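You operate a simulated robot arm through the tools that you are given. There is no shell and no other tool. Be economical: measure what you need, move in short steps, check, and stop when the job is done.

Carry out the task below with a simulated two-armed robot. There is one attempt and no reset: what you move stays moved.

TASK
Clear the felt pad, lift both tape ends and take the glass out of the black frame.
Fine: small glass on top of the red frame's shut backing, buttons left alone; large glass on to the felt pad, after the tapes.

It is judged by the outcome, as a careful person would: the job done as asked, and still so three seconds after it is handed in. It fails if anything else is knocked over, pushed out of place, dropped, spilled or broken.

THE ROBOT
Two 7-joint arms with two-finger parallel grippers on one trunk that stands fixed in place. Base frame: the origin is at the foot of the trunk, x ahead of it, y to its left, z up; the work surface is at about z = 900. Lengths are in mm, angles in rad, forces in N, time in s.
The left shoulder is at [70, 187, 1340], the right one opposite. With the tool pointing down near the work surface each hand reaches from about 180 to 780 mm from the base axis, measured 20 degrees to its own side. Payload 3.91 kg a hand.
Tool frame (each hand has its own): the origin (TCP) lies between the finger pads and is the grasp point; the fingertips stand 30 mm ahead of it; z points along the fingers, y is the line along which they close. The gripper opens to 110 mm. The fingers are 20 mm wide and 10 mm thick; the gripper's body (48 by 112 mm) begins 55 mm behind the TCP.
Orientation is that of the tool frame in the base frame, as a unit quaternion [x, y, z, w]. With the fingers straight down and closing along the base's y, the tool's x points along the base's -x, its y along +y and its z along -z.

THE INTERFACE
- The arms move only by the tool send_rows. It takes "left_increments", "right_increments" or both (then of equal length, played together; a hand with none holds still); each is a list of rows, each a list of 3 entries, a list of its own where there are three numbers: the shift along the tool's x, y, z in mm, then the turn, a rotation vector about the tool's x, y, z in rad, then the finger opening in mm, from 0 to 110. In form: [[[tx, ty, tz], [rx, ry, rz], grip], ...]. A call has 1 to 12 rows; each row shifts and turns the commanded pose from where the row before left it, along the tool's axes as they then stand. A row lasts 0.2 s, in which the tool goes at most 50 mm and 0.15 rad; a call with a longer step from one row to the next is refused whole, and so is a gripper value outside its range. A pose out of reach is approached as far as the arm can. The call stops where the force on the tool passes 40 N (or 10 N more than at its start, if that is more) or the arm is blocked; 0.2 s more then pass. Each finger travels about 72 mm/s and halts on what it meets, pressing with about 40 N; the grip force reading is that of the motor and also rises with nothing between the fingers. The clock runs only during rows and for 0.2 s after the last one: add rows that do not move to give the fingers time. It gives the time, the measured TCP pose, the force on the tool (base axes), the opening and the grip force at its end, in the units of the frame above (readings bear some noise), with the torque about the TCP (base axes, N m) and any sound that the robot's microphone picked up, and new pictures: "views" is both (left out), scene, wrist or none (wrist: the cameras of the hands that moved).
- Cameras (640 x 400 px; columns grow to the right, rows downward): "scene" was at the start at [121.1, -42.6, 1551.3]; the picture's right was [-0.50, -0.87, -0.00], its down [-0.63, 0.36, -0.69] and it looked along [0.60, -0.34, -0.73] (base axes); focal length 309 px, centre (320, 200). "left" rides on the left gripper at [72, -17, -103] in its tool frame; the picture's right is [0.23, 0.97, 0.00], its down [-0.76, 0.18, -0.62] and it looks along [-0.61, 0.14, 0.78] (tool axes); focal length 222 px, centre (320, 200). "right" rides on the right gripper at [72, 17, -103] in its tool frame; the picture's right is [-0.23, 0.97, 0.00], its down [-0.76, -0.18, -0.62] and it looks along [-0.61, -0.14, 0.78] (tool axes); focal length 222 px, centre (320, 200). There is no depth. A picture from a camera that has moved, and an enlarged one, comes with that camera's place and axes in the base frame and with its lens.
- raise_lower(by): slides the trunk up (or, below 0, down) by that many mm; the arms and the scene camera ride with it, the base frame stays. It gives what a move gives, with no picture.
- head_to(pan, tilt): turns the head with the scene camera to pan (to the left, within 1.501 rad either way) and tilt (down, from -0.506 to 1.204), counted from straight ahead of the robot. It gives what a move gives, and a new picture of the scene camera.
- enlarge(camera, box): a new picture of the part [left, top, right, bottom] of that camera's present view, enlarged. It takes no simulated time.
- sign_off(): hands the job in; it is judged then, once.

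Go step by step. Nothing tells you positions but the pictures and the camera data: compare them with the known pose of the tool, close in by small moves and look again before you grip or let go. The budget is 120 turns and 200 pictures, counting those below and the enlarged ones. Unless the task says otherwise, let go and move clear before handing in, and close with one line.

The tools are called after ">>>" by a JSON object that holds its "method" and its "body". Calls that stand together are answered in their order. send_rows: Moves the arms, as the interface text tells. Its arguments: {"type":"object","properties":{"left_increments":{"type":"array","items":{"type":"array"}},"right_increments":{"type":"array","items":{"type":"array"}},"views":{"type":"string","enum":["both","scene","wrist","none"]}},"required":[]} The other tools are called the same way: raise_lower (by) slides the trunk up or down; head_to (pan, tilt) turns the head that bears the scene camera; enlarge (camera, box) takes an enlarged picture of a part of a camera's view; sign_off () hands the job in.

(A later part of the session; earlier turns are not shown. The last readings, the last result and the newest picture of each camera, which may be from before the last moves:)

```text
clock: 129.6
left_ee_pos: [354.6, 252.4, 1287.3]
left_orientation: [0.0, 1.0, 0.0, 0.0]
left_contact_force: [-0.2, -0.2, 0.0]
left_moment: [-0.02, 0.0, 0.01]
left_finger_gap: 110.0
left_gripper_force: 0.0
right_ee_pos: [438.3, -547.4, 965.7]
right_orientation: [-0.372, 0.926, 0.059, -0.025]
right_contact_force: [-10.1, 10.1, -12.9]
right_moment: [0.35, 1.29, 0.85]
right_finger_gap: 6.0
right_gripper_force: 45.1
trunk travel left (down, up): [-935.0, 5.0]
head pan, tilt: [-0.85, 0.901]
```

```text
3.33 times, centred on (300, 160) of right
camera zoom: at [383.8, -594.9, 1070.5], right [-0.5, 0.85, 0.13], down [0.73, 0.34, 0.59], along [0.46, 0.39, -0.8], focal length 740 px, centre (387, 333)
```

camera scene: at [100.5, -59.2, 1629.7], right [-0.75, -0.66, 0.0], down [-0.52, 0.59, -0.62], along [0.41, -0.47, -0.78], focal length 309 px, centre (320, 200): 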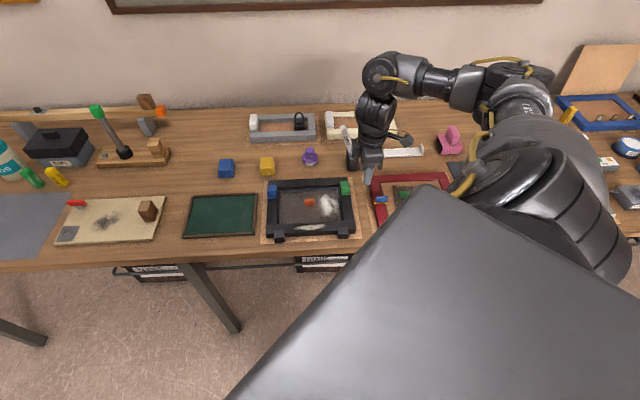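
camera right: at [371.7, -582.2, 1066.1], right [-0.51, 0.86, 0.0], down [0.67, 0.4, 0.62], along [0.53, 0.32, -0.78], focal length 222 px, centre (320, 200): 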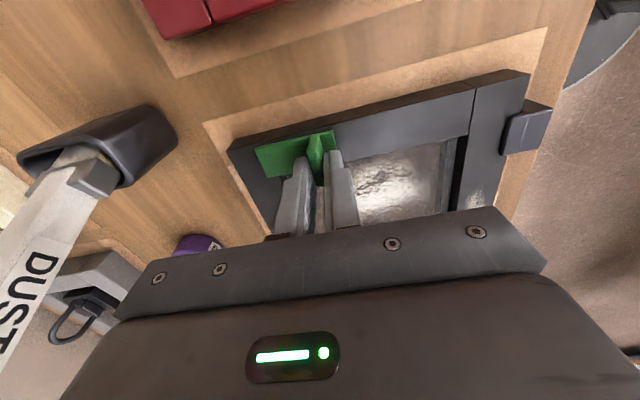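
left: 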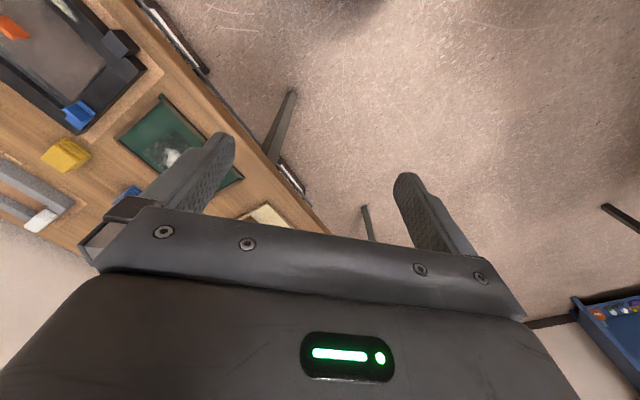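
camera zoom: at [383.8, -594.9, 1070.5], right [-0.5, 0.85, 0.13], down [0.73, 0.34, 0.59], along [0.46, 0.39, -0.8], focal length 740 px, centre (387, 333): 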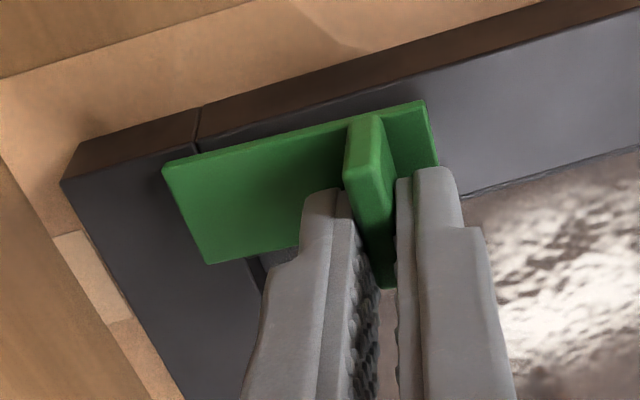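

>>> {"method": "send_rows", "body": {"right_increments": [[[0, 0, -4], [-0.1, 0, 0], 0], [[0, -2, -4], [-0.1, 0, 0], 0], [[0, 0, 0], [0, 0, 0], 0]], "views": "none"}}

>>> {"method": "enlarge", "body": {"camera": "right", "box": [220, 100, 380, 220]}}

```text
clock: 130.4
left_ee_pos: [356.2, 249.5, 1287.3]
left_orientation: [0.0, 1.0, 0.001, -0.001]
left_contact_force: [0.6, -1.4, 1.0]
left_moment: [-0.01, 0.03, -0.01]
left_finger_gap: 110.0
left_gripper_force: 0.1
right_ee_pos: [443.6, -554.7, 972.3]
right_orientation: [-0.366, 0.916, 0.152, -0.061]
right_contact_force: [8.6, -13.5, -2.2]
right_moment: [-1.02, 0.03, 0.92]
right_finger_gap: 6.4
right_gripper_force: 45.0
trunk travel left (down, up): [-935.0, 5.0]
head pan, tilt: [-0.85, 0.901]
```

```text
3.33 times, centred on (300, 160) of right
camera zoom: at [403.5, -615.9, 1075.5], right [-0.47, 0.82, 0.31], down [0.81, 0.26, 0.53], along [0.36, 0.5, -0.79], focal length 740 px, centre (387, 333)
```

zoom: 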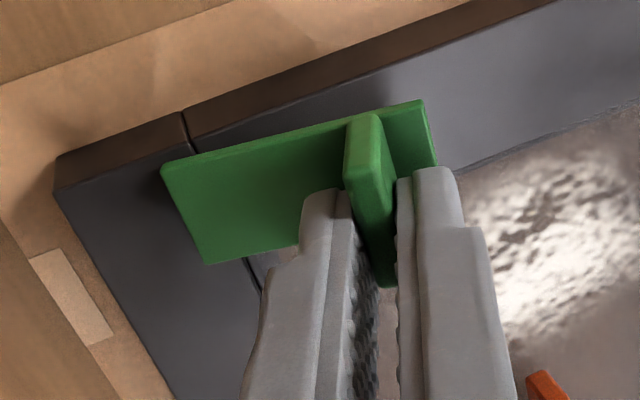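

The plate turns with the hand about its wall-side end — it is a hinge. I continue along the arc.

>>> {"method": "send_rows", "body": {"right_increments": [[[0, -4.5, -4.8], [-0.12, 0, 0], 0], [[0, -3.7, -4.8], [-0.12, 0, 0], 0], [[0, -3.7, -4.8], [-0.12, 0, 0], 0], [[0, 0, 0], [0, 0, 0], 0]], "views": "none"}}

>>> {"method": "enlarge", "body": {"camera": "right", "box": [160, 40, 480, 240]}}

```text
clock: 130.8
left_ee_pos: [355.3, 251.1, 1287.6]
left_orientation: [0.0, 1.0, 0.0, -0.001]
left_contact_force: [0.3, 0.8, -0.7]
left_moment: [-0.05, 0.0, 0.0]
left_finger_gap: 109.9
left_gripper_force: 0.1
right_ee_pos: [448.5, -555.8, 974.1]
right_orientation: [-0.358, 0.91, 0.195, -0.069]
right_contact_force: [14.1, -28.9, 2.8]
right_moment: [-0.59, -1.52, 0.32]
right_finger_gap: 7.1
right_gripper_force: 44.7
trunk travel left (down, up): [-935.0, 5.0]
head pan, tilt: [-0.85, 0.901]
stopped in row 1 (right hand): the force on the tool passed its limit at 52 N (the readings are from after the stop); the commanded pose is now the measured one
```

```text
2.00 times, centred on (320, 140) of right
camera zoom: at [411.4, -624.0, 1073.5], right [-0.44, 0.8, 0.4], down [0.83, 0.21, 0.51], along [0.33, 0.56, -0.76], focal length 444 px, centre (320, 320)
```

zoom: 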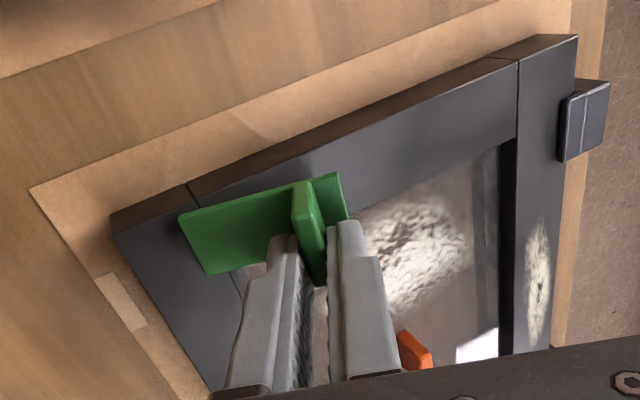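

The lateral force says my hand lags toward the wall by a few mm; I relieve that before continuing.

>>> {"method": "send_rows", "body": {"right_increments": [[[0, -2, 0], [0, 0, 0], 0], [[0, -2, 0], [0, 0, 0], 0], [[0, 0, 0], [0, 0, 0], 0]], "views": "none"}}

```text
clock: 131.6
left_ee_pos: [352.9, 251.1, 1287.9]
left_orientation: [0.0, 1.0, 0.001, 0.001]
left_contact_force: [0.7, -0.6, 0.5]
left_moment: [0.0, -0.01, -0.03]
left_finger_gap: 109.8
left_gripper_force: 0.0
right_ee_pos: [446.5, -554.1, 971.7]
right_orientation: [-0.357, 0.909, 0.201, -0.071]
right_contact_force: [2.6, -16.1, 15.1]
right_moment: [-0.42, -1.01, 0.4]
right_finger_gap: 8.1
right_gripper_force: 44.8
trunk travel left (down, up): [-935.0, 5.0]
head pan, tilt: [-0.85, 0.901]
```

>>> {"method": "send_rows", "body": {"right_increments": [[[0, 0, -2], [0, 0, 0], 0], [[0, -1, -1.5], [0, 0, 0], 0], [[0, 0, 0], [0, 0, 0], 0]], "views": "none"}}

>>> {"method": "enlarge", "body": {"camera": "right", "box": [200, 80, 400, 220]}}

```text
clock: 132.4
left_ee_pos: [353.1, 251.2, 1286.8]
left_orientation: [-0.001, 1.0, 0.0, 0.0]
left_contact_force: [-1.0, 0.6, 0.3]
left_moment: [0.02, 0.0, 0.0]
left_finger_gap: 110.1
left_gripper_force: 0.1
right_ee_pos: [447.9, -555.7, 974.3]
right_orientation: [-0.359, 0.909, 0.201, -0.07]
right_contact_force: [0.0, -11.7, 9.1]
right_moment: [-0.51, -0.43, 0.59]
right_finger_gap: 6.7
right_gripper_force: 45.6
trunk travel left (down, up): [-935.0, 5.0]
head pan, tilt: [-0.85, 0.901]
```

```text
2.86 times, centred on (300, 150) of right
camera zoom: at [413.4, -625.8, 1073.7], right [-0.44, 0.8, 0.41], down [0.84, 0.2, 0.5], along [0.32, 0.56, -0.76], focal length 635 px, centre (377, 343)
```

zoom: 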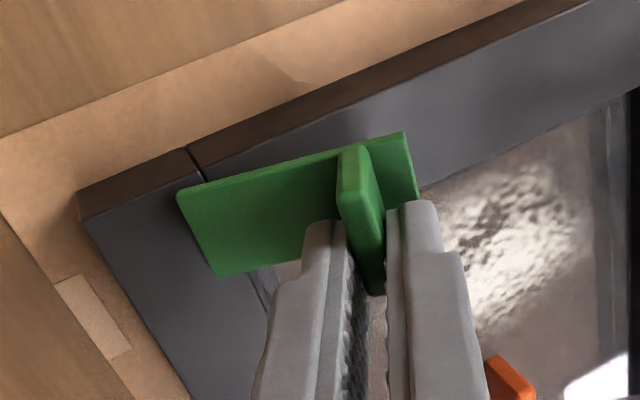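

A fit of the motion puts the hinge about 41 mm from the tab and ~33 mm below the TCP; I continue with that arc in gentler steps.

>>> {"method": "send_rows", "body": {"right_increments": [[[0, -1.7, -2.6], [-0.05, 0, 0], 0], [[0, -1.7, -2.1], [-0.05, 0, 0], 0], [[0, -1.7, -2.1], [-0.05, 0, 0], 0], [[0, -1.7, -2.1], [-0.05, 0, 0], 0], [[0, -1.7, -2.1], [-0.05, 0, 0], 0], [[0, -1.7, -2.1], [-0.05, 0, 0], 0], [[0, 0, 0], [0, 0, 0], 0]], "views": "none"}}

```text
clock: 133.2
left_ee_pos: [354.9, 251.1, 1287.0]
left_orientation: [-0.001, 1.0, 0.0, 0.001]
left_contact_force: [-0.4, 0.3, -0.5]
left_moment: [-0.06, -0.02, 0.03]
left_finger_gap: 109.7
left_gripper_force: 0.0
right_ee_pos: [452.1, -556.9, 973.5]
right_orientation: [-0.351, 0.898, 0.246, -0.097]
right_contact_force: [15.3, -33.0, -3.4]
right_moment: [-0.41, -1.89, 0.15]
right_finger_gap: 8.1
right_gripper_force: 45.1
right hand out of reach, approached as far as the arm can: row 1, 3
trunk travel left (down, up): [-935.0, 5.0]
head pan, tilt: [-0.85, 0.901]
stopped in row 3 (right hand): the force on the tool passed its limit at 51 N (the readings are from after the stop); the commanded pose is now the measured one
```

The arm reached a rotation limit here. I release the tab to see whether the lifted end stays up by itself.

>>> {"method": "send_rows", "body": {"right_increments": [[[0, 0, 0], [0, 0, 0], 14], [[0, 0, 0], [0, 0, 0], 14], [[0, 0, 0], [0, 0, 0], 14], [[0, 0, 0], [0, 0, 0], 14]], "views": "none"}}

>>> {"method": "enlarge", "body": {"camera": "right", "box": [200, 80, 400, 220]}}

>>> {"method": "enlarge", "body": {"camera": "scene", "box": [250, 150, 410, 250]}}

```text
clock: 134.2
left_ee_pos: [355.3, 251.9, 1286.3]
left_orientation: [0.0, 1.0, 0.0, -0.001]
left_contact_force: [-1.2, -0.4, 0.1]
left_moment: [-0.02, 0.02, 0.02]
left_finger_gap: 110.0
left_gripper_force: 0.0
right_ee_pos: [451.7, -550.8, 972.3]
right_orientation: [-0.349, 0.896, 0.254, -0.099]
right_contact_force: [3.7, -1.0, -2.4]
right_moment: [-0.08, -0.13, 0.05]
right_finger_gap: 16.3
right_gripper_force: 2.5
trunk travel left (down, up): [-935.0, 5.0]
head pan, tilt: [-0.85, 0.901]
```

```text
2.86 times, centred on (300, 150) of right
camera zoom: at [424.6, -628.9, 1068.9], right [-0.39, 0.76, 0.51], down [0.88, 0.16, 0.44], along [0.25, 0.62, -0.74], focal length 635 px, centre (377, 343)
```

zoom: 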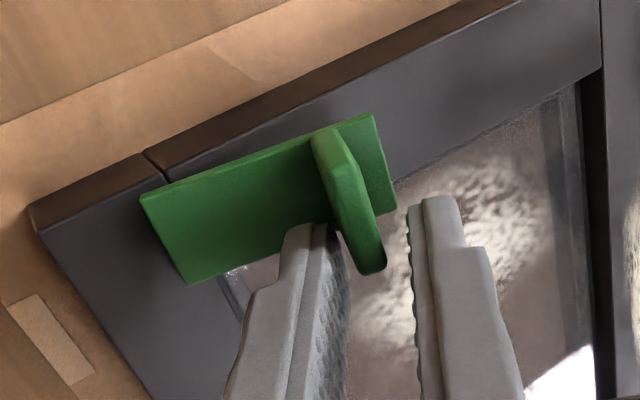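

```text
4.00 times, centred on (330, 200) of scene
camera zoom: at [102.4, -60.2, 1629.5], right [-0.75, -0.66, 0.0], down [-0.52, 0.59, -0.62], along [0.41, -0.47, -0.78], focal length 1235 px, centre (280, 200)
```

zoom: 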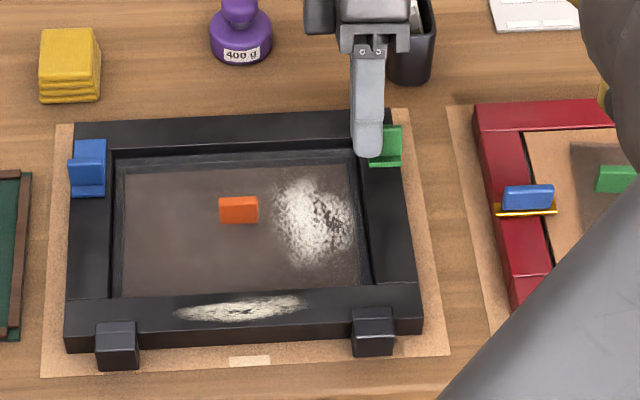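

The tape seems to stay where it was left. I open more, back out along the fingers, straighten the hand and view it.

>>> {"method": "send_rows", "body": {"right_increments": [[[0, 0, 0], [0, 0, 0], 30], [[0, 0, -20], [0, 0, 0], 30], [[0, 0, -25], [0, 0, 0], 30], [[0, 0, 0], [0.13, 0, 0], 30], [[0, 0, 0], [0.13, 0, 0], 30], [[0, 0, 0], [0.13, 0, 0], 30], [[0, 0, 0], [0.13, 0, 0], 30], [[0, 0, 0], [0, 0, 0], 30]], "views": "wrist"}}

>>> {"method": "enlarge", "body": {"camera": "scene", "box": [250, 150, 410, 250]}}

```text
clock: 136.0
left_ee_pos: [354.7, 251.8, 1287.1]
left_orientation: [0.0, 1.0, 0.0, 0.0]
left_contact_force: [-0.9, 0.9, 0.1]
left_moment: [-0.01, -0.01, 0.0]
left_finger_gap: 110.0
left_gripper_force: 0.0
right_ee_pos: [468.3, -544.9, 1011.9]
right_orientation: [-0.362, 0.932, 0.014, -0.005]
right_contact_force: [0.2, 0.0, -0.4]
right_moment: [0.0, -0.01, -0.01]
right_finger_gap: 30.0
right_gripper_force: 0.0
right hand out of reach, approached as far as the arm can: row 2, 3
trunk travel left (down, up): [-935.0, 5.0]
head pan, tilt: [-0.85, 0.901]
camera right: at [404.8, -582.4, 1116.1], right [-0.49, 0.87, 0.03], down [0.69, 0.37, 0.62], along [0.53, 0.32, -0.78], focal length 222 px, centre (320, 200)
```

right: 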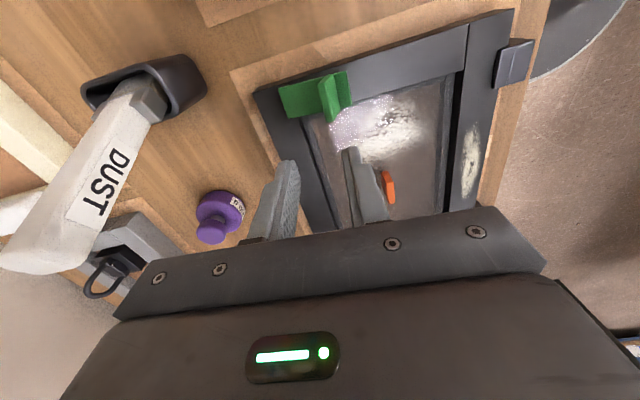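

```text
4.00 times, centred on (330, 200) of scene
camera zoom: at [101.3, -60.9, 1629.6], right [-0.75, -0.66, 0.0], down [-0.52, 0.59, -0.62], along [0.41, -0.47, -0.78], focal length 1235 px, centre (280, 200)
```

zoom: 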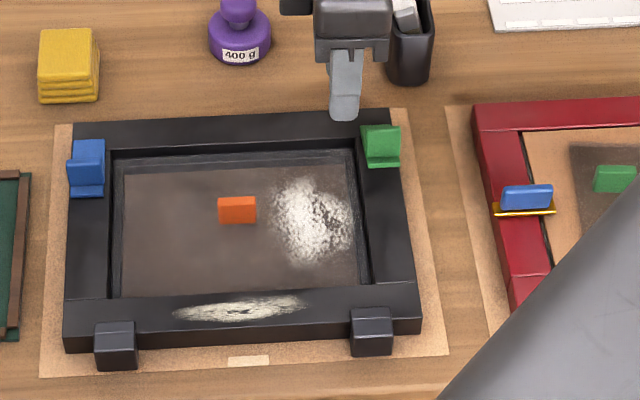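

>>> {"method": "enlarge", "body": {"camera": "scene", "box": [325, 170, 365, 195]}}

>>> {"method": "enlarge", "body": {"camera": "right", "box": [250, 40, 410, 140]}}

```text
16.00 times, centred on (345, 182) of scene
camera zoom: at [101.3, -60.9, 1629.6], right [-0.75, -0.66, 0.0], down [-0.52, 0.59, -0.62], along [0.41, -0.47, -0.78], focal length 4940 px, centre (-80, 480)
```

zoom: 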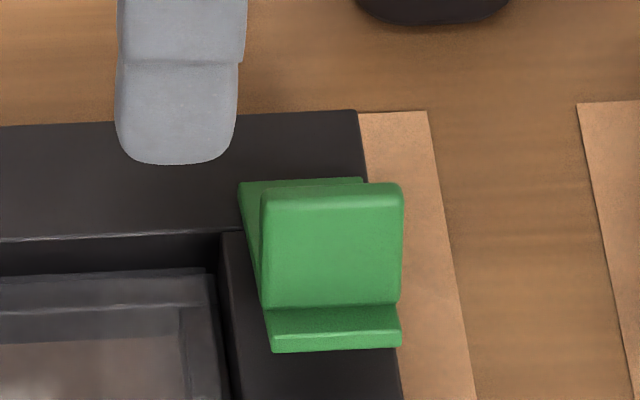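

```text
4.00 times, centred on (330, 90) of right
camera zoom: at [404.8, -582.4, 1116.1], right [-0.49, 0.87, 0.03], down [0.69, 0.37, 0.62], along [0.53, 0.32, -0.78], focal length 888 px, centre (280, 640)
```

zoom: 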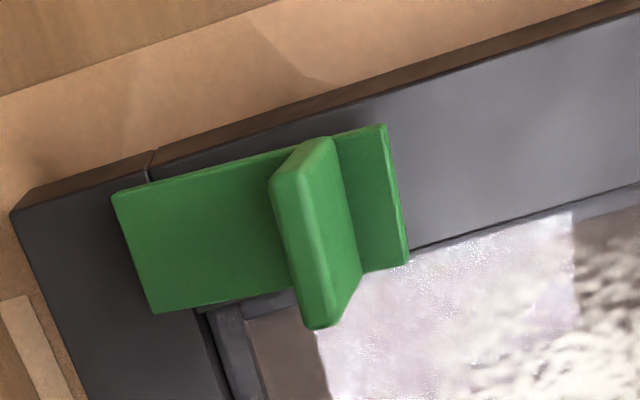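

The tape end stays up at about 25°. I'll raise it further by sweeping the closed fingers from the robot side toward the wall against its free end.

>>> {"method": "send_rows", "body": {"right_increments": [[[13, 28, 0], [0.03, 0, 0], 0], [[12, 28, 0], [0, 0, 0], 0], [[0, 0, 20], [0, 0, 0], 0], [[0, 0, 23], [0, 0, 0], 0], [[0, 0, 0], [0, 0, 0], 0]], "views": "wrist"}}

>>> {"method": "enlarge", "body": {"camera": "scene", "box": [310, 150, 390, 200]}}

```text
clock: 137.2
left_ee_pos: [354.4, 252.8, 1287.4]
left_orientation: [0.0, 1.0, 0.0, 0.0]
left_contact_force: [-0.2, 0.1, -1.2]
left_moment: [0.01, 0.0, 0.0]
left_finger_gap: 110.1
left_gripper_force: 0.1
right_ee_pos: [409.9, -518.4, 970.8]
right_orientation: [-0.363, 0.932, 0.0, 0.001]
right_contact_force: [-0.6, -0.4, 0.1]
right_moment: [0.02, -0.01, -0.03]
right_finger_gap: 0.0
right_gripper_force: 37.8
trunk travel left (down, up): [-935.0, 5.0]
head pan, tilt: [-0.85, 0.901]
camera right: at [344.9, -554.1, 1074.0], right [-0.49, 0.87, 0.0], down [0.68, 0.38, 0.62], along [0.54, 0.31, -0.78], focal length 222 px, centre (320, 200)
```

right: 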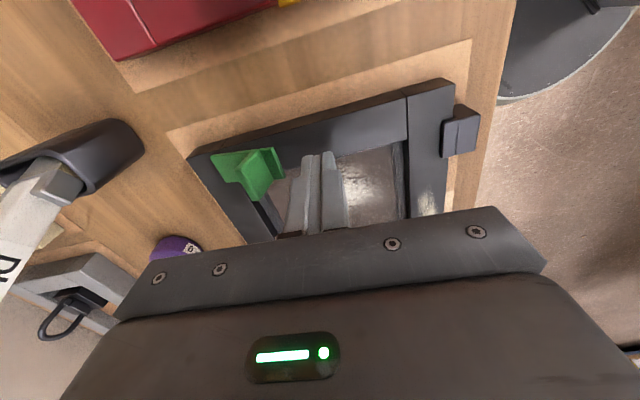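

```text
8.00 times, centred on (350, 175) of scene
camera zoom: at [100.0, -59.7, 1629.7], right [-0.75, -0.66, 0.0], down [-0.52, 0.59, -0.62], along [0.41, -0.47, -0.78], focal length 2470 px, centre (80, 400)
```

zoom: 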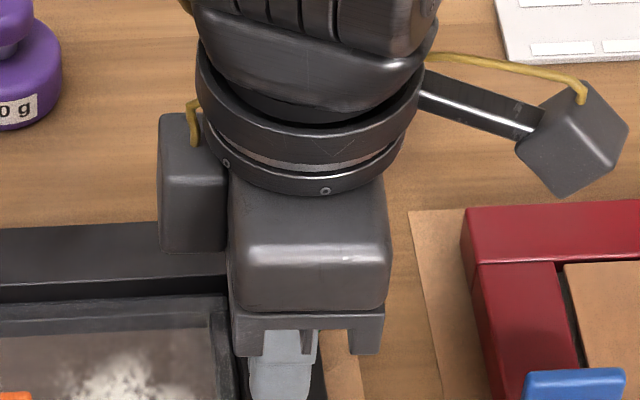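

The fingers are lined up with the plate's free end. I sweep toward the wall in small steps.

>>> {"method": "send_rows", "body": {"right_increments": [[[0, -9, 0], [0, 0, 0], 0], [[0, -9, 0], [0, 0, 0], 0], [[0, -9, 0], [0, 0, 0], 0], [[0, -9, 0], [0, 0, 0], 0], [[0, -9, 0], [0, 0, 0], 0], [[0, 0, 0], [0, 0, 0], 0]], "views": "none"}}

>>> {"method": "enlarge", "body": {"camera": "right", "box": [180, 80, 420, 230]}}

```text
clock: 138.1
left_ee_pos: [350.9, 255.3, 1286.9]
left_orientation: [0.0, 1.0, -0.001, 0.002]
left_contact_force: [-0.5, -0.7, 0.0]
left_moment: [0.0, 0.03, 0.0]
left_finger_gap: 110.3
left_gripper_force: 0.0
right_ee_pos: [423.6, -531.0, 969.9]
right_orientation: [-0.37, 0.929, 0.01, -0.008]
right_contact_force: [-31.6, 30.6, 12.8]
right_moment: [0.92, 0.84, 0.17]
right_finger_gap: 0.0
right_gripper_force: 38.1
trunk travel left (down, up): [-935.0, 5.0]
head pan, tilt: [-0.85, 0.901]
stopped in row 4 (right hand): the force on the tool passed its limit at 46 N (the readings are from after the stop); the commanded pose is now the measured one
```

```text
2.67 times, centred on (300, 155) of right
camera zoom: at [361.4, -569.7, 1073.9], right [-0.51, 0.86, 0.03], down [0.69, 0.39, 0.61], along [0.52, 0.33, -0.79], focal length 592 px, centre (373, 320)
```

zoom: 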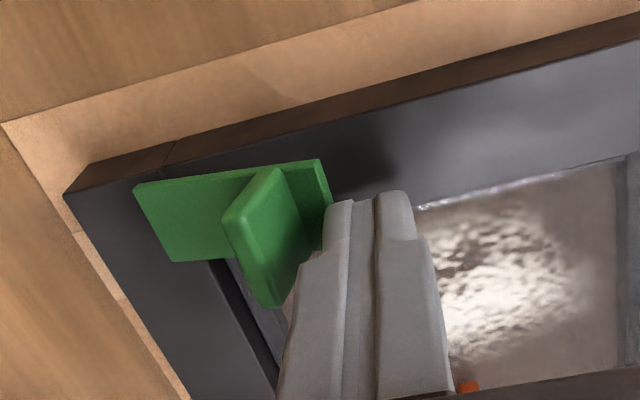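

The plate edge resists with ~44 N. I check whether the frame stayed put on its paper and whether the tape moved.

>>> {"method": "send_rows", "body": {"right_increments": [[[0, 6, 0], [0, 0, 0], 0], [[0, 20, -10], [0, 0, 0], 0], [[0, 10, -30], [0, 0, 0], 0], [[0, 0, -30], [0, 0, 0], 0]], "views": "wrist"}}

>>> {"method": "enlarge", "body": {"camera": "scene", "box": [250, 150, 410, 250]}}

```text
clock: 139.1
left_ee_pos: [354.0, 254.5, 1286.4]
left_orientation: [0.0, 1.0, -0.001, 0.0]
left_contact_force: [0.4, 0.4, 0.4]
left_moment: [-0.01, 0.0, 0.01]
left_finger_gap: 109.9
left_gripper_force: 0.0
right_ee_pos: [405.9, -511.4, 1040.0]
right_orientation: [-0.366, 0.93, 0.005, -0.004]
right_contact_force: [-0.5, 0.3, 0.5]
right_moment: [-0.04, 0.02, 0.01]
right_finger_gap: 0.0
right_gripper_force: 37.6
trunk travel left (down, up): [-935.0, 5.0]
head pan, tilt: [-0.85, 0.901]
camera right: at [342.5, -548.8, 1143.9], right [-0.5, 0.87, 0.01], down [0.68, 0.38, 0.62], along [0.53, 0.31, -0.78], focal length 222 px, centre (320, 200)
```

right: 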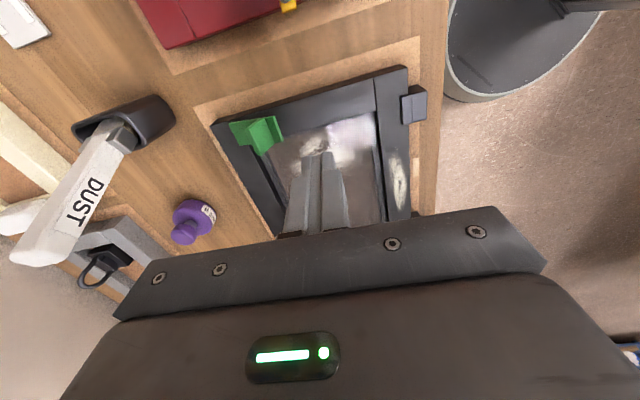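

```text
4.00 times, centred on (330, 200) of scene
camera zoom: at [100.3, -58.1, 1629.6], right [-0.75, -0.66, 0.0], down [-0.52, 0.59, -0.62], along [0.41, -0.47, -0.78], focal length 1235 px, centre (280, 200)
```

zoom: 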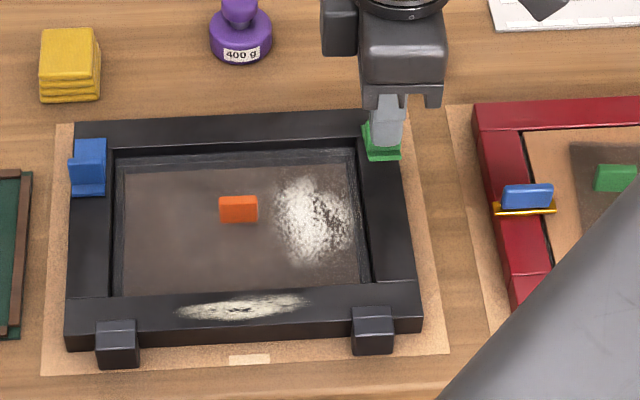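

The frame hasn't moved. To raise the tape further I'll turn the hand 90° and pinch the tab by its two ends, so it can pivot between the fingers while I follow the arc; first test that yaw.

>>> {"method": "send_rows", "body": {"right_increments": [[[0, 0, 0], [0, 0, 0.14], 30], [[0, 0, 0], [0, 0, 0.14], 50], [[0, 0, 0], [0, 0, 0.14], 50], [[0, 0, 0], [0, 0, 0.14], 50], [[0, 0, 0], [0, 0, 0.14], 50], [[0, 0, 0], [0, 0, 0.14], 50]], "views": "none"}}

>>> {"method": "send_rows", "body": {"right_increments": [[[0, 0, 0], [0, 0, 0.14], 50], [[0, 0, 0], [0, 0, 0.14], 50], [[0, 0, 0], [0, 0, 0.14], 50], [[0, 0, 0], [0, 0, 0.14], 50], [[0, 0, 0], [0, 0, 0.14], 50]], "views": "wrist"}}

```text
clock: 140.5
left_ee_pos: [355.2, 251.9, 1286.9]
left_orientation: [0.0, 1.0, 0.0, 0.0]
left_contact_force: [0.4, 1.0, -0.1]
left_moment: [-0.02, 0.01, 0.04]
left_finger_gap: 110.0
left_gripper_force: 0.1
right_ee_pos: [406.3, -512.1, 1039.6]
right_orientation: [0.047, 0.999, 0.004, -0.005]
right_contact_force: [-0.4, 0.3, 0.5]
right_moment: [-0.02, -0.02, 0.0]
right_finger_gap: 50.0
right_gripper_force: 0.1
trunk travel left (down, up): [-935.0, 5.0]
head pan, tilt: [-0.85, 0.901]
```

```text
clock: 141.7
left_ee_pos: [354.3, 251.5, 1287.2]
left_orientation: [0.0, 1.0, 0.0, 0.001]
left_contact_force: [0.2, 0.2, -0.3]
left_moment: [0.02, -0.02, -0.01]
left_finger_gap: 110.3
left_gripper_force: 0.1
right_ee_pos: [406.2, -512.3, 1041.0]
right_orientation: [0.386, 0.923, 0.003, -0.006]
right_contact_force: [-0.2, 0.8, 0.0]
right_moment: [-0.02, 0.04, 0.01]
right_finger_gap: 50.5
right_gripper_force: 0.1
trunk travel left (down, up): [-935.0, 5.0]
head pan, tilt: [-0.85, 0.901]
camera right: at [368.4, -449.3, 1143.9], right [0.85, 0.52, 0.0], down [0.41, -0.67, 0.61], along [0.32, -0.52, -0.79], focal length 222 px, centre (320, 200)
```

right: 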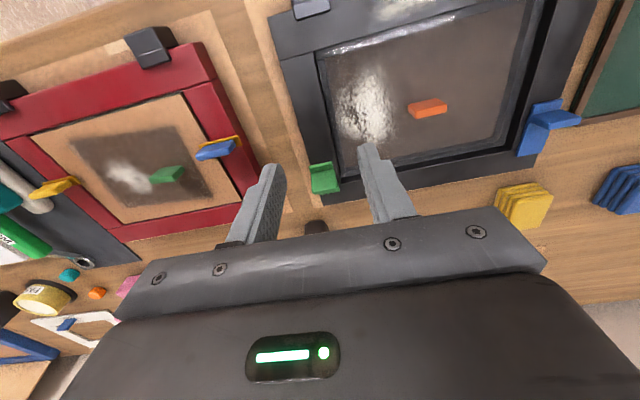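

Yaw −45° works well here. I move over the tab with the fingers open to straddle its ends and look.

>>> {"method": "send_rows", "body": {"right_increments": [[[-27, -1, 10], [0, 0, 0], 50], [[-20, -1, 15], [0, 0, 0], 50], [[0, 0, 0], [0, 0, 0], 50]], "views": "none"}}

>>> {"method": "enlarge", "body": {"camera": "right", "box": [200, 80, 440, 230]}}

```text
clock: 142.5
left_ee_pos: [353.8, 253.2, 1287.0]
left_orientation: [0.0, 1.0, 0.0, 0.0]
left_contact_force: [-0.4, -0.4, 0.6]
left_moment: [-0.01, -0.04, 0.0]
left_finger_gap: 110.2
left_gripper_force: 0.1
right_ee_pos: [437.8, -546.9, 1013.9]
right_orientation: [0.385, 0.923, 0.002, -0.006]
right_contact_force: [0.1, 0.1, -0.1]
right_moment: [0.01, -0.03, -0.02]
right_finger_gap: 50.3
right_gripper_force: 0.0
trunk travel left (down, up): [-935.0, 5.0]
head pan, tilt: [-0.85, 0.901]
```

```text
2.67 times, centred on (320, 155) of right
camera zoom: at [399.1, -484.1, 1118.1], right [0.85, 0.52, 0.0], down [0.42, -0.67, 0.61], along [0.32, -0.52, -0.79], focal length 592 px, centre (320, 320)
```

zoom: 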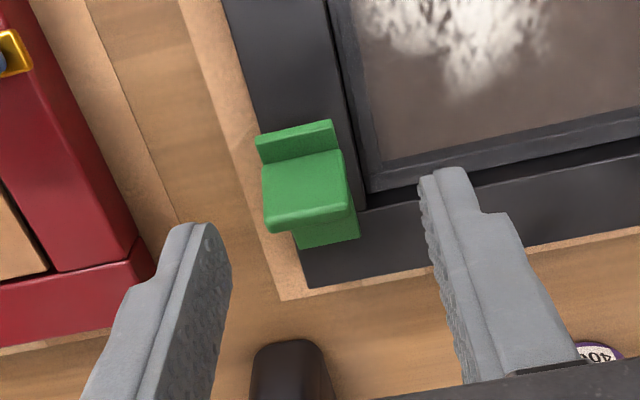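

I see the tab's ends clearly; I trim (−9, −5), descend, and pinch the ends.

>>> {"method": "send_rows", "body": {"right_increments": [[[-9, -5, 15], [0, 0, 0], 50], [[0, 0, 17], [0, 0, 0], 50], [[0, 0, 0], [0, 0, 0], 30], [[0, 0, 0], [0, 0, 0], 10], [[0, 0, 0], [0, 0, 0], 10], [[0, 0, 0], [0, 0, 0], 10]], "views": "wrist"}}

```text
clock: 143.9
left_ee_pos: [354.2, 251.8, 1286.7]
left_orientation: [0.0, 1.0, 0.0, 0.0]
left_contact_force: [-0.4, 0.0, -0.1]
left_moment: [-0.03, -0.02, 0.01]
left_finger_gap: 110.1
left_gripper_force: 0.0
right_ee_pos: [439.1, -558.5, 982.2]
right_orientation: [0.385, 0.923, 0.001, -0.006]
right_contact_force: [-3.8, -6.4, 1.8]
right_moment: [-0.36, 0.08, -0.01]
right_finger_gap: 25.5
right_gripper_force: 44.8
trunk travel left (down, up): [-935.0, 5.0]
head pan, tilt: [-0.85, 0.901]
camera right: at [401.3, -494.5, 1086.0], right [0.85, 0.52, 0.0], down [0.42, -0.67, 0.61], along [0.32, -0.52, -0.79], focal length 222 px, centre (320, 200)
```

right: 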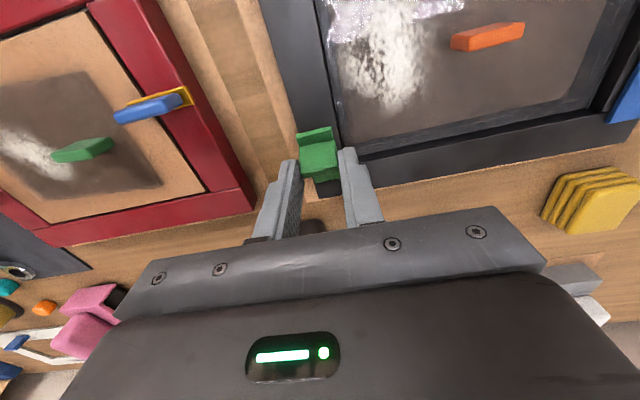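

Pinched by the ends (25.5 mm). I follow the arc up and toward the wall without turning the hand.

>>> {"method": "send_rows", "body": {"right_increments": [[[-4, 1, -3.2], [0, 0, 0], 10], [[-4, 0, -3], [0, 0, 0], 10], [[-5, 0, -2.2], [0, 0, 0], 10], [[-5, 0, -1.8], [0, 0, 0], 10], [[-5.5, 0, -1], [0, 0, 0], 10], [[-5.5, 0, -0.5], [0, 0, 0], 10], [[0, 0, 0], [0, 0, 0], 10]], "views": "wrist"}}

```text
clock: 145.5
left_ee_pos: [350.5, 253.5, 1288.4]
left_orientation: [-0.001, 1.0, -0.001, 0.001]
left_contact_force: [0.8, 0.1, 0.3]
left_moment: [0.01, 0.01, 0.05]
left_finger_gap: 110.3
left_gripper_force: 0.1
right_ee_pos: [457.3, -575.6, 995.9]
right_orientation: [0.383, 0.924, 0.001, -0.007]
right_contact_force: [-21.2, 10.0, 0.6]
right_moment: [1.04, 1.18, 0.11]
right_finger_gap: 25.1
right_gripper_force: 44.5
trunk travel left (down, up): [-935.0, 5.0]
head pan, tilt: [-0.85, 0.901]
camera right: at [419.5, -512.4, 1100.0], right [0.85, 0.52, 0.0], down [0.42, -0.67, 0.61], along [0.32, -0.52, -0.79], focal length 222 px, centre (320, 200)
```

right: 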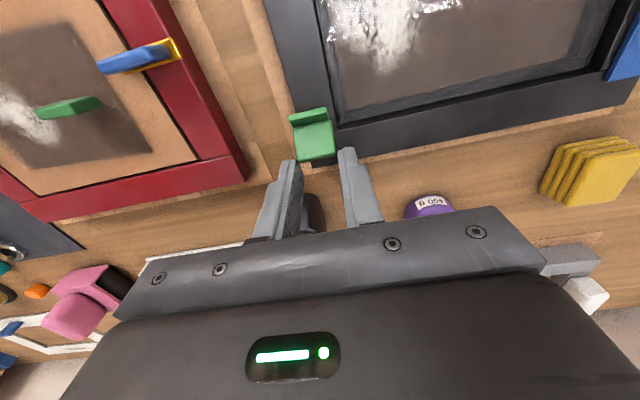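

The tape end follows. I continue past vertical a little.

>>> {"method": "send_rows", "body": {"right_increments": [[[-5, 0, 0.5], [0, 0, 0], 10], [[-5, 0, 1], [0, 0, 0], 10], [[-5, 0, 1.5], [0, 0, 0], 10], [[0, 0, 0], [0, 0, 0], 10]], "views": "none"}}

>>> {"method": "enlarge", "body": {"camera": "right", "box": [200, 60, 440, 210]}}

>>> {"method": "enlarge", "body": {"camera": "scene", "box": [300, 140, 400, 203]}}

```text
clock: 146.5
left_ee_pos: [358.4, 250.0, 1286.8]
left_orientation: [0.001, 1.0, 0.001, 0.0]
left_contact_force: [0.5, -0.7, 0.1]
left_moment: [0.0, 0.02, 0.0]
left_finger_gap: 110.0
left_gripper_force: 0.1
right_ee_pos: [474.8, -588.5, 988.5]
right_orientation: [0.385, 0.923, 0.003, -0.007]
right_contact_force: [0.8, -0.1, 0.4]
right_moment: [0.01, 0.02, 0.01]
right_finger_gap: 9.9
right_gripper_force: 0.1
trunk travel left (down, up): [-935.0, 5.0]
head pan, tilt: [-0.85, 0.901]
```

```text
2.67 times, centred on (320, 135) of right
camera zoom: at [437.1, -525.3, 1093.2], right [0.85, 0.52, 0.0], down [0.41, -0.67, 0.61], along [0.32, -0.52, -0.79], focal length 592 px, centre (320, 373)
```

zoom: 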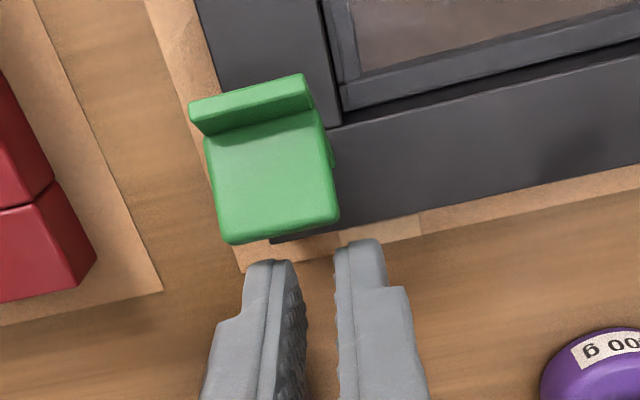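

```text
6.35 times, centred on (350, 172) of scene
camera zoom: at [105.9, -61.3, 1629.1], right [-0.75, -0.66, 0.0], down [-0.52, 0.59, -0.62], along [0.41, -0.47, -0.79], focal length 1960 px, centre (130, 381)
```

zoom: 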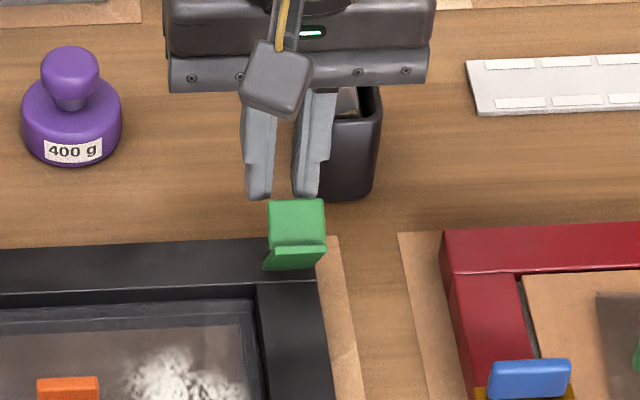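

The green tape end now stands up almost vertical and holds. I lift away and go over to the blue tape end with the same hand orientation.

>>> {"method": "send_rows", "body": {"right_increments": [[[0, 0, -30], [0, 0, 0], 20], [[0, 0, -30], [0, 0, 0], 50], [[13, 43, 0], [0, 0, 0], 50], [[13, 43, 0], [0, 0, 0], 50], [[13, 43, 0], [0, 0, 0], 50], [[13, 43, 5], [0, 0, 0], 50], [[8, 40, 15], [0, 0, 0], 50], [[0, 0, 15], [0, 0, 0], 50], [[0, 0, 0], [0, 0, 0], 50]], "views": "wrist"}}

>>> {"method": "enlarge", "body": {"camera": "scene", "box": [250, 150, 410, 250]}}

```text
clock: 148.5
left_ee_pos: [354.0, 251.6, 1287.0]
left_orientation: [0.0, 1.0, 0.0, 0.001]
left_contact_force: [-0.3, 0.4, 0.5]
left_moment: [0.01, 0.0, 0.04]
left_finger_gap: 109.9
left_gripper_force: 0.0
right_ee_pos: [580.2, -395.1, 1017.5]
right_orientation: [0.385, 0.923, 0.003, -0.007]
right_contact_force: [0.1, -0.4, -0.4]
right_moment: [0.01, -0.01, 0.0]
right_finger_gap: 50.2
right_gripper_force: 0.0
trunk travel left (down, up): [-935.0, 5.0]
head pan, tilt: [-0.85, 0.901]
camera right: at [541.8, -332.6, 1120.4], right [0.85, 0.52, 0.0], down [0.42, -0.67, 0.61], along [0.32, -0.52, -0.79], focal length 222 px, centre (320, 200)
```

right: 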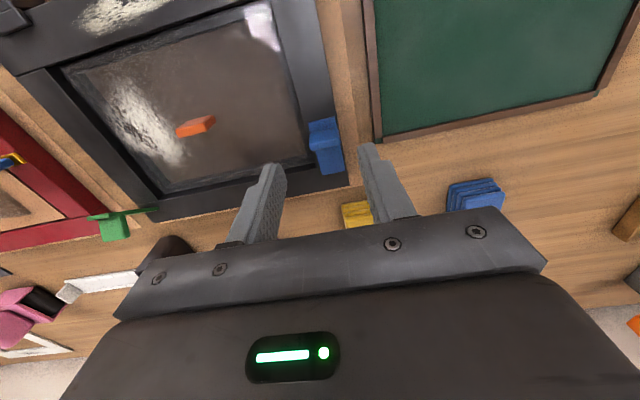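

```text
4.00 times, centred on (330, 200) of scene
camera zoom: at [100.7, -60.5, 1629.6], right [-0.75, -0.66, 0.0], down [-0.52, 0.59, -0.62], along [0.41, -0.47, -0.78], focal length 1235 px, centre (280, 200)
```

zoom: 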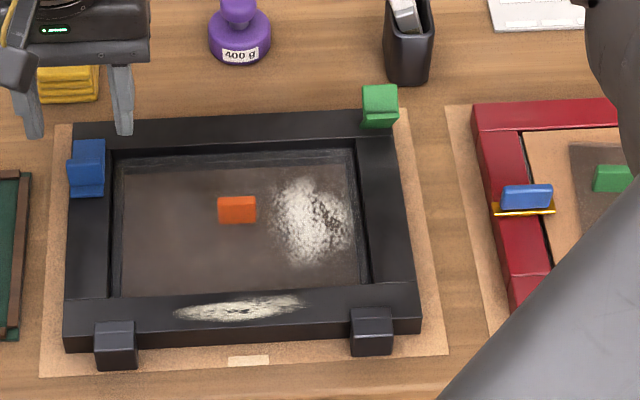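

>>> {"method": "enlarge", "body": {"camera": "right", "box": [240, 80, 400, 200]}}

```text
3.33 times, centred on (320, 140) of right
camera zoom: at [541.8, -332.6, 1120.4], right [0.85, 0.52, 0.0], down [0.42, -0.67, 0.61], along [0.32, -0.52, -0.79], focal length 740 px, centre (320, 400)
```

zoom: 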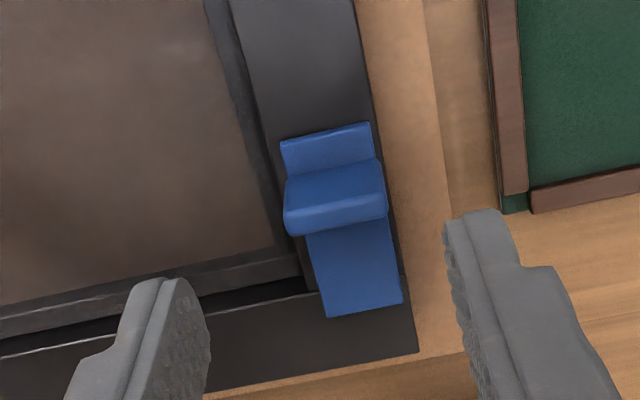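

The blue tab is 8 mm wall-ward and 3 mm across. I descend onto it and pinch its ends.

>>> {"method": "send_rows", "body": {"right_increments": [[[-8, 3, 15], [0, 0, 0], 50], [[0, 0, 20], [0, 0, 0], 50], [[0, 0, 16.5], [0, 0, 0], 50], [[0, 0, 0], [0, 0, 0], 30], [[0, 0, 0], [0, 0, 0], 5], [[0, 0, 0], [0, 0, 0], 5], [[0, 0, 0], [0, 0, 0], 5]], "views": "none"}}

>>> {"method": "enlarge", "body": {"camera": "right", "box": [240, 80, 400, 200]}}

```text
clock: 150.1
left_ee_pos: [353.9, 251.5, 1287.2]
left_orientation: [0.0, 1.0, 0.0, 0.0]
left_contact_force: [-0.5, -0.5, -0.3]
left_moment: [0.0, 0.01, 0.05]
left_finger_gap: 110.1
left_gripper_force: 0.1
right_ee_pos: [586.3, -399.0, 964.3]
right_orientation: [0.384, 0.923, 0.003, -0.007]
right_contact_force: [-3.9, -2.6, -2.4]
right_moment: [0.01, 0.13, -0.02]
right_finger_gap: 25.4
right_gripper_force: 45.2
trunk travel left (down, up): [-935.0, 5.0]
head pan, tilt: [-0.85, 0.901]
```

```text
3.33 times, centred on (320, 140) of right
camera zoom: at [549.4, -335.6, 1067.9], right [0.85, 0.52, 0.0], down [0.42, -0.67, 0.61], along [0.32, -0.52, -0.79], focal length 740 px, centre (320, 400)
```

zoom: 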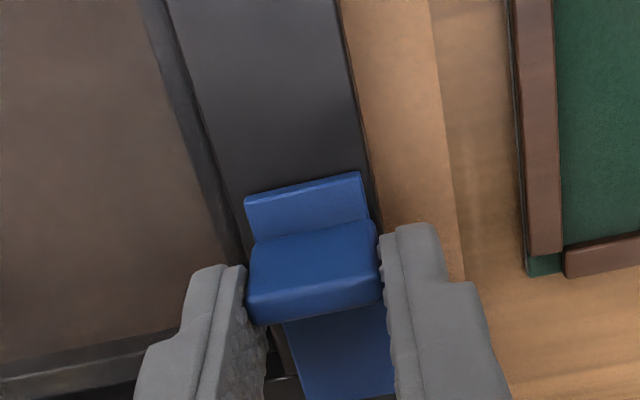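

Pinched. I follow the arc up.

>>> {"method": "send_rows", "body": {"right_increments": [[[-2.8, 0, -7], [0, 0, 0], 5], [[-4.1, 0, -6.5], [0, 0, 0], 5], [[-5, 0, -5.6], [0, 0, 0], 5], [[-6, 0, -4.7], [0, 0, 0], 5], [[-6.7, 0, -3.5], [0, 0, 0], 5], [[-7.2, 0, -2.4], [0, 0, 0], 5], [[-6, 0, -1], [0, 0, 0], 5], [[0, 0, 0], [0, 0, 0], 5]], "views": "none"}}

>>> {"method": "enlarge", "body": {"camera": "right", "box": [200, 60, 440, 210]}}

```text
clock: 151.9
left_ee_pos: [355.4, 254.0, 1287.2]
left_orientation: [0.0, 1.0, 0.0, 0.001]
left_contact_force: [0.3, -0.4, -0.3]
left_moment: [-0.02, 0.01, 0.01]
left_finger_gap: 110.2
left_gripper_force: 0.1
right_ee_pos: [616.5, -426.4, 995.1]
right_orientation: [0.385, 0.923, 0.002, -0.005]
right_contact_force: [-0.2, 0.2, -0.2]
right_moment: [-0.01, -0.01, -0.01]
right_finger_gap: 4.9
right_gripper_force: 0.1
trunk travel left (down, up): [-935.0, 5.0]
head pan, tilt: [-0.85, 0.901]
```

```text
2.67 times, centred on (320, 135) of right
camera zoom: at [578.0, -363.0, 1099.5], right [0.85, 0.52, 0.0], down [0.41, -0.67, 0.61], along [0.32, -0.52, -0.79], focal length 592 px, centre (320, 373)
```

zoom: 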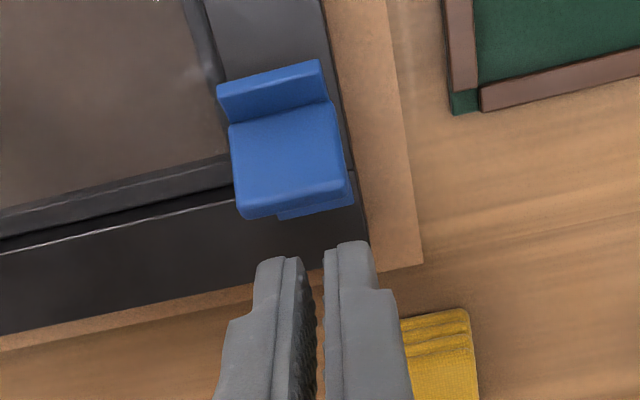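

It slipped out at maybe 60°. Now the lever is good, so I push the free end from the robot side with closed fingers to bring it near vertical.

>>> {"method": "send_rows", "body": {"right_increments": [[[0, 0, -45], [0, 0, 0], 0], [[35, 0, 0], [0, 0, 0], 0], [[30, 0, 0], [0, 0, 0], 0], [[0, 0, 27], [0, 0, 0], 0], [[0, 0, 25], [0, 0, 0], 0], [[-9, 0, 0], [0, 0, 0], 0], [[-9, 0, 0], [0, 0, 0], 0], [[-9, 0, 0], [0, 0, 0], 0], [[-9, 0, 0], [0, 0, 0], 0], [[-9, 0, 0], [0, 0, 0], 0], [[-5, 0, 0], [0, 0, 0], 0], [[0, 0, 0], [0, 0, 0], 0]], "views": "none"}}

>>> {"method": "enlarge", "body": {"camera": "right", "box": [200, 60, 440, 210]}}

```text
clock: 153.8
left_ee_pos: [348.3, 255.1, 1287.5]
left_orientation: [0.0, 1.0, -0.002, 0.002]
left_contact_force: [-0.6, -0.7, -0.1]
left_moment: [-0.03, -0.02, -0.01]
left_finger_gap: 109.8
left_gripper_force: 0.0
right_ee_pos: [582.3, -391.5, 995.0]
right_orientation: [0.38, 0.925, 0.004, -0.009]
right_contact_force: [-26.9, 14.8, 32.8]
right_moment: [-0.05, 0.86, 0.3]
right_finger_gap: 0.0
right_gripper_force: 37.7
trunk travel left (down, up): [-935.0, 5.0]
head pan, tilt: [-0.85, 0.901]
stopped in row 9 (right hand): the force on the tool passed its limit at 44 N (the readings are from after the stop); the commanded pose is now the measured one
```

```text
2.67 times, centred on (320, 135) of right
camera zoom: at [543.6, -330.8, 1099.8], right [0.85, 0.53, 0.0], down [0.42, -0.67, 0.61], along [0.32, -0.52, -0.79], focal length 592 px, centre (320, 373)
```

zoom: 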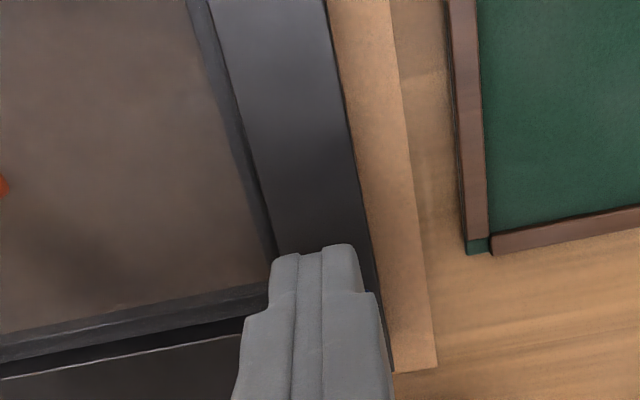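

The tips caught the top of the edge (the flap is at about 45°). I back off, go lower, and push again.

>>> {"method": "send_rows", "body": {"right_increments": [[[12, 0, 0], [0, 0, 0], 0], [[0, 0, 24], [0, 0, 0], 0], [[-8, 0, 0], [0, 0, 0], 0], [[-6, 0, 0], [0, 0, 0], 0], [[-6, 0, 0], [0, 0, 0], 0], [[-6, 0, 0], [0, 0, 0], 0], [[-6, 0, 0], [0, 0, 0], 0], [[-6, 0, 0], [0, 0, 0], 0], [[-6, 0, 0], [0, 0, 0], 0], [[0, 0, 0], [0, 0, 0], 0]], "views": "none"}}

>>> {"method": "enlarge", "body": {"camera": "right", "box": [200, 60, 440, 210]}}

```text
clock: 154.6
left_ee_pos: [350.6, 254.5, 1287.0]
left_orientation: [0.0, 1.0, -0.002, 0.002]
left_contact_force: [0.2, 0.3, -0.5]
left_moment: [0.04, 0.05, 0.0]
left_finger_gap: 109.9
left_gripper_force: 0.0
right_ee_pos: [570.7, -380.1, 961.2]
right_orientation: [0.373, 0.927, 0.006, -0.026]
right_contact_force: [-48.1, 35.4, 8.6]
right_moment: [1.36, 1.02, -0.19]
right_finger_gap: 0.0
right_gripper_force: 37.4
trunk travel left (down, up): [-935.0, 5.0]
head pan, tilt: [-0.85, 0.901]
stopped in row 3 (right hand): the force on the tool passed its limit at 62 N (the readings are from after the stop); the commanded pose is now the measured one
```

```text
2.67 times, centred on (320, 135) of right
camera zoom: at [534.7, -320.4, 1068.9], right [0.84, 0.55, -0.02], down [0.45, -0.67, 0.58], along [0.3, -0.5, -0.81], focal length 592 px, centre (320, 373)
```

zoom: 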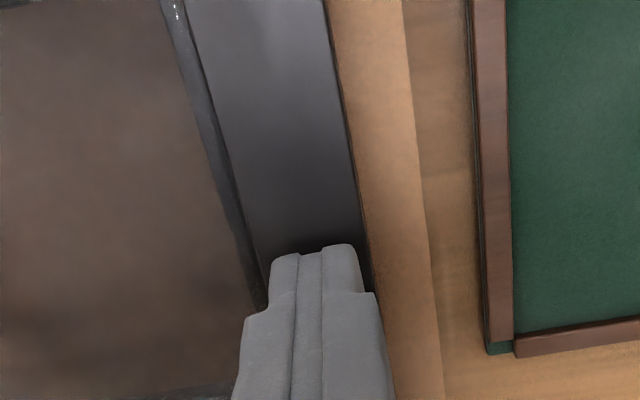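

Contact came earlier than expected: the flap seems to have been pressed down. I back off, rise and look.

>>> {"method": "send_rows", "body": {"right_increments": [[[15, 0, 0], [0, 0, 0], 0], [[10, 0, -40], [0, 0, 0], 50], [[0, 0, -35], [0, 0, 0], 50], [[-35, 0, 0], [0, 0, 0], 50], [[-10, 0, 0], [0.013, 0.055, 0], 50], [[0, 0, 0], [0, 0, 0], 50]], "views": "none"}}

>>> {"method": "enlarge", "body": {"camera": "right", "box": [200, 60, 440, 210]}}

>>> {"method": "enlarge", "body": {"camera": "scene", "box": [250, 150, 410, 250]}}

```text
clock: 156.0
left_ee_pos: [351.6, 252.0, 1288.1]
left_orientation: [0.0, 1.0, -0.001, 0.001]
left_contact_force: [-0.3, 0.0, 0.0]
left_moment: [-0.01, -0.04, 0.0]
left_finger_gap: 109.8
left_gripper_force: 0.0
right_ee_pos: [595.1, -402.1, 1039.0]
right_orientation: [0.379, 0.924, 0.01, -0.043]
right_contact_force: [0.3, 0.1, -0.1]
right_moment: [-0.02, 0.02, -0.04]
right_finger_gap: 49.9
right_gripper_force: 0.1
trunk travel left (down, up): [-935.0, 5.0]
head pan, tilt: [-0.85, 0.901]
```

```text
2.67 times, centred on (320, 135) of right
camera zoom: at [562.1, -345.0, 1148.3], right [0.84, 0.54, -0.03], down [0.46, -0.69, 0.56], along [0.28, -0.49, -0.83], focal length 592 px, centre (320, 373)
```

zoom: 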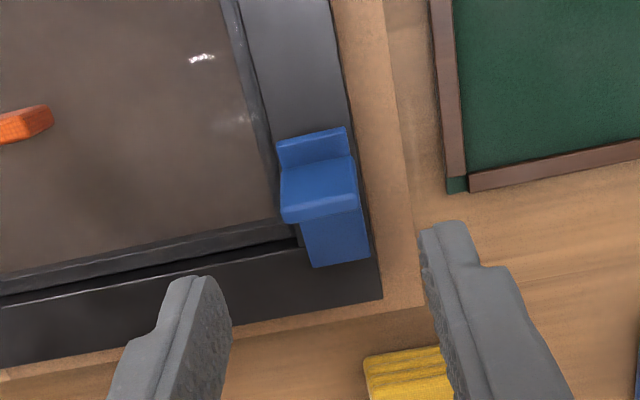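

```text
4.00 times, centred on (330, 200) of scene
camera zoom: at [98.1, -58.4, 1629.9], right [-0.75, -0.66, 0.0], down [-0.52, 0.59, -0.62], along [0.41, -0.47, -0.78], focal length 1235 px, centre (280, 200)
```

zoom: 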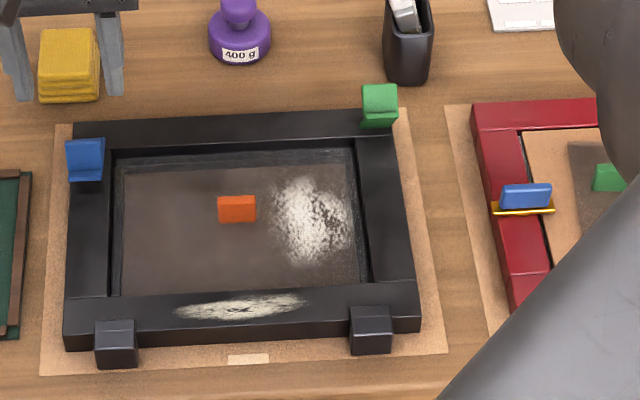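

The frame hasn't visibly moved and the blue flap is at ~20°. I level the hand and pinch the tab again, deeper this time.

>>> {"method": "send_rows", "body": {"right_increments": [[[2.5, -4, 0], [-0.014, -0.087, 0], 50], [[0, 0, 30], [0, 0, 0], 50], [[0, 0, 33], [0, 0, 0], 50], [[0, 0, 0], [0, 0, 0], 30], [[0, 0, 0], [0, 0, 0], 5], [[0, 0, 0], [0, 0, 0], 5], [[0, 0, 0], [0, 0, 0], 5]], "views": "none"}}

>>> {"method": "enlarge", "body": {"camera": "right", "box": [200, 60, 440, 210]}}

```text
clock: 157.6
left_ee_pos: [355.8, 252.2, 1286.4]
left_orientation: [0.0, 1.0, 0.001, -0.001]
left_contact_force: [0.2, 0.1, -0.6]
left_moment: [-0.02, -0.02, 0.04]
left_finger_gap: 110.2
left_gripper_force: 0.0
right_ee_pos: [592.9, -403.1, 974.5]
right_orientation: [0.38, 0.925, 0.0, 0.0]
right_contact_force: [7.3, 2.9, -1.9]
right_moment: [0.26, -0.37, -0.11]
right_finger_gap: 25.2
right_gripper_force: 44.9
trunk travel left (down, up): [-935.0, 5.0]
head pan, tilt: [-0.85, 0.901]
```

```text
2.67 times, centred on (320, 135) of right
camera zoom: at [553.1, -340.4, 1077.9], right [0.85, 0.53, 0.0], down [0.42, -0.66, 0.62], along [0.33, -0.53, -0.78], focal length 592 px, centre (320, 373)
```

zoom: 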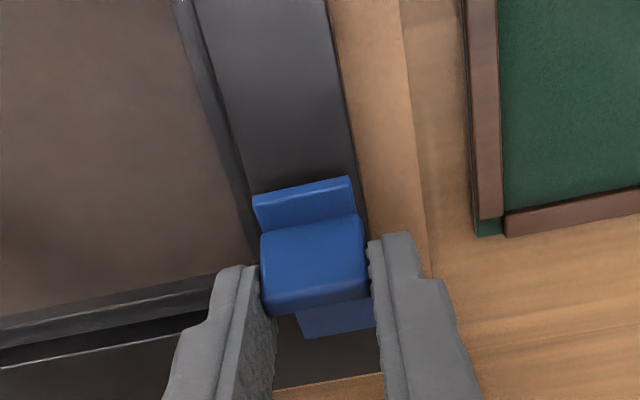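

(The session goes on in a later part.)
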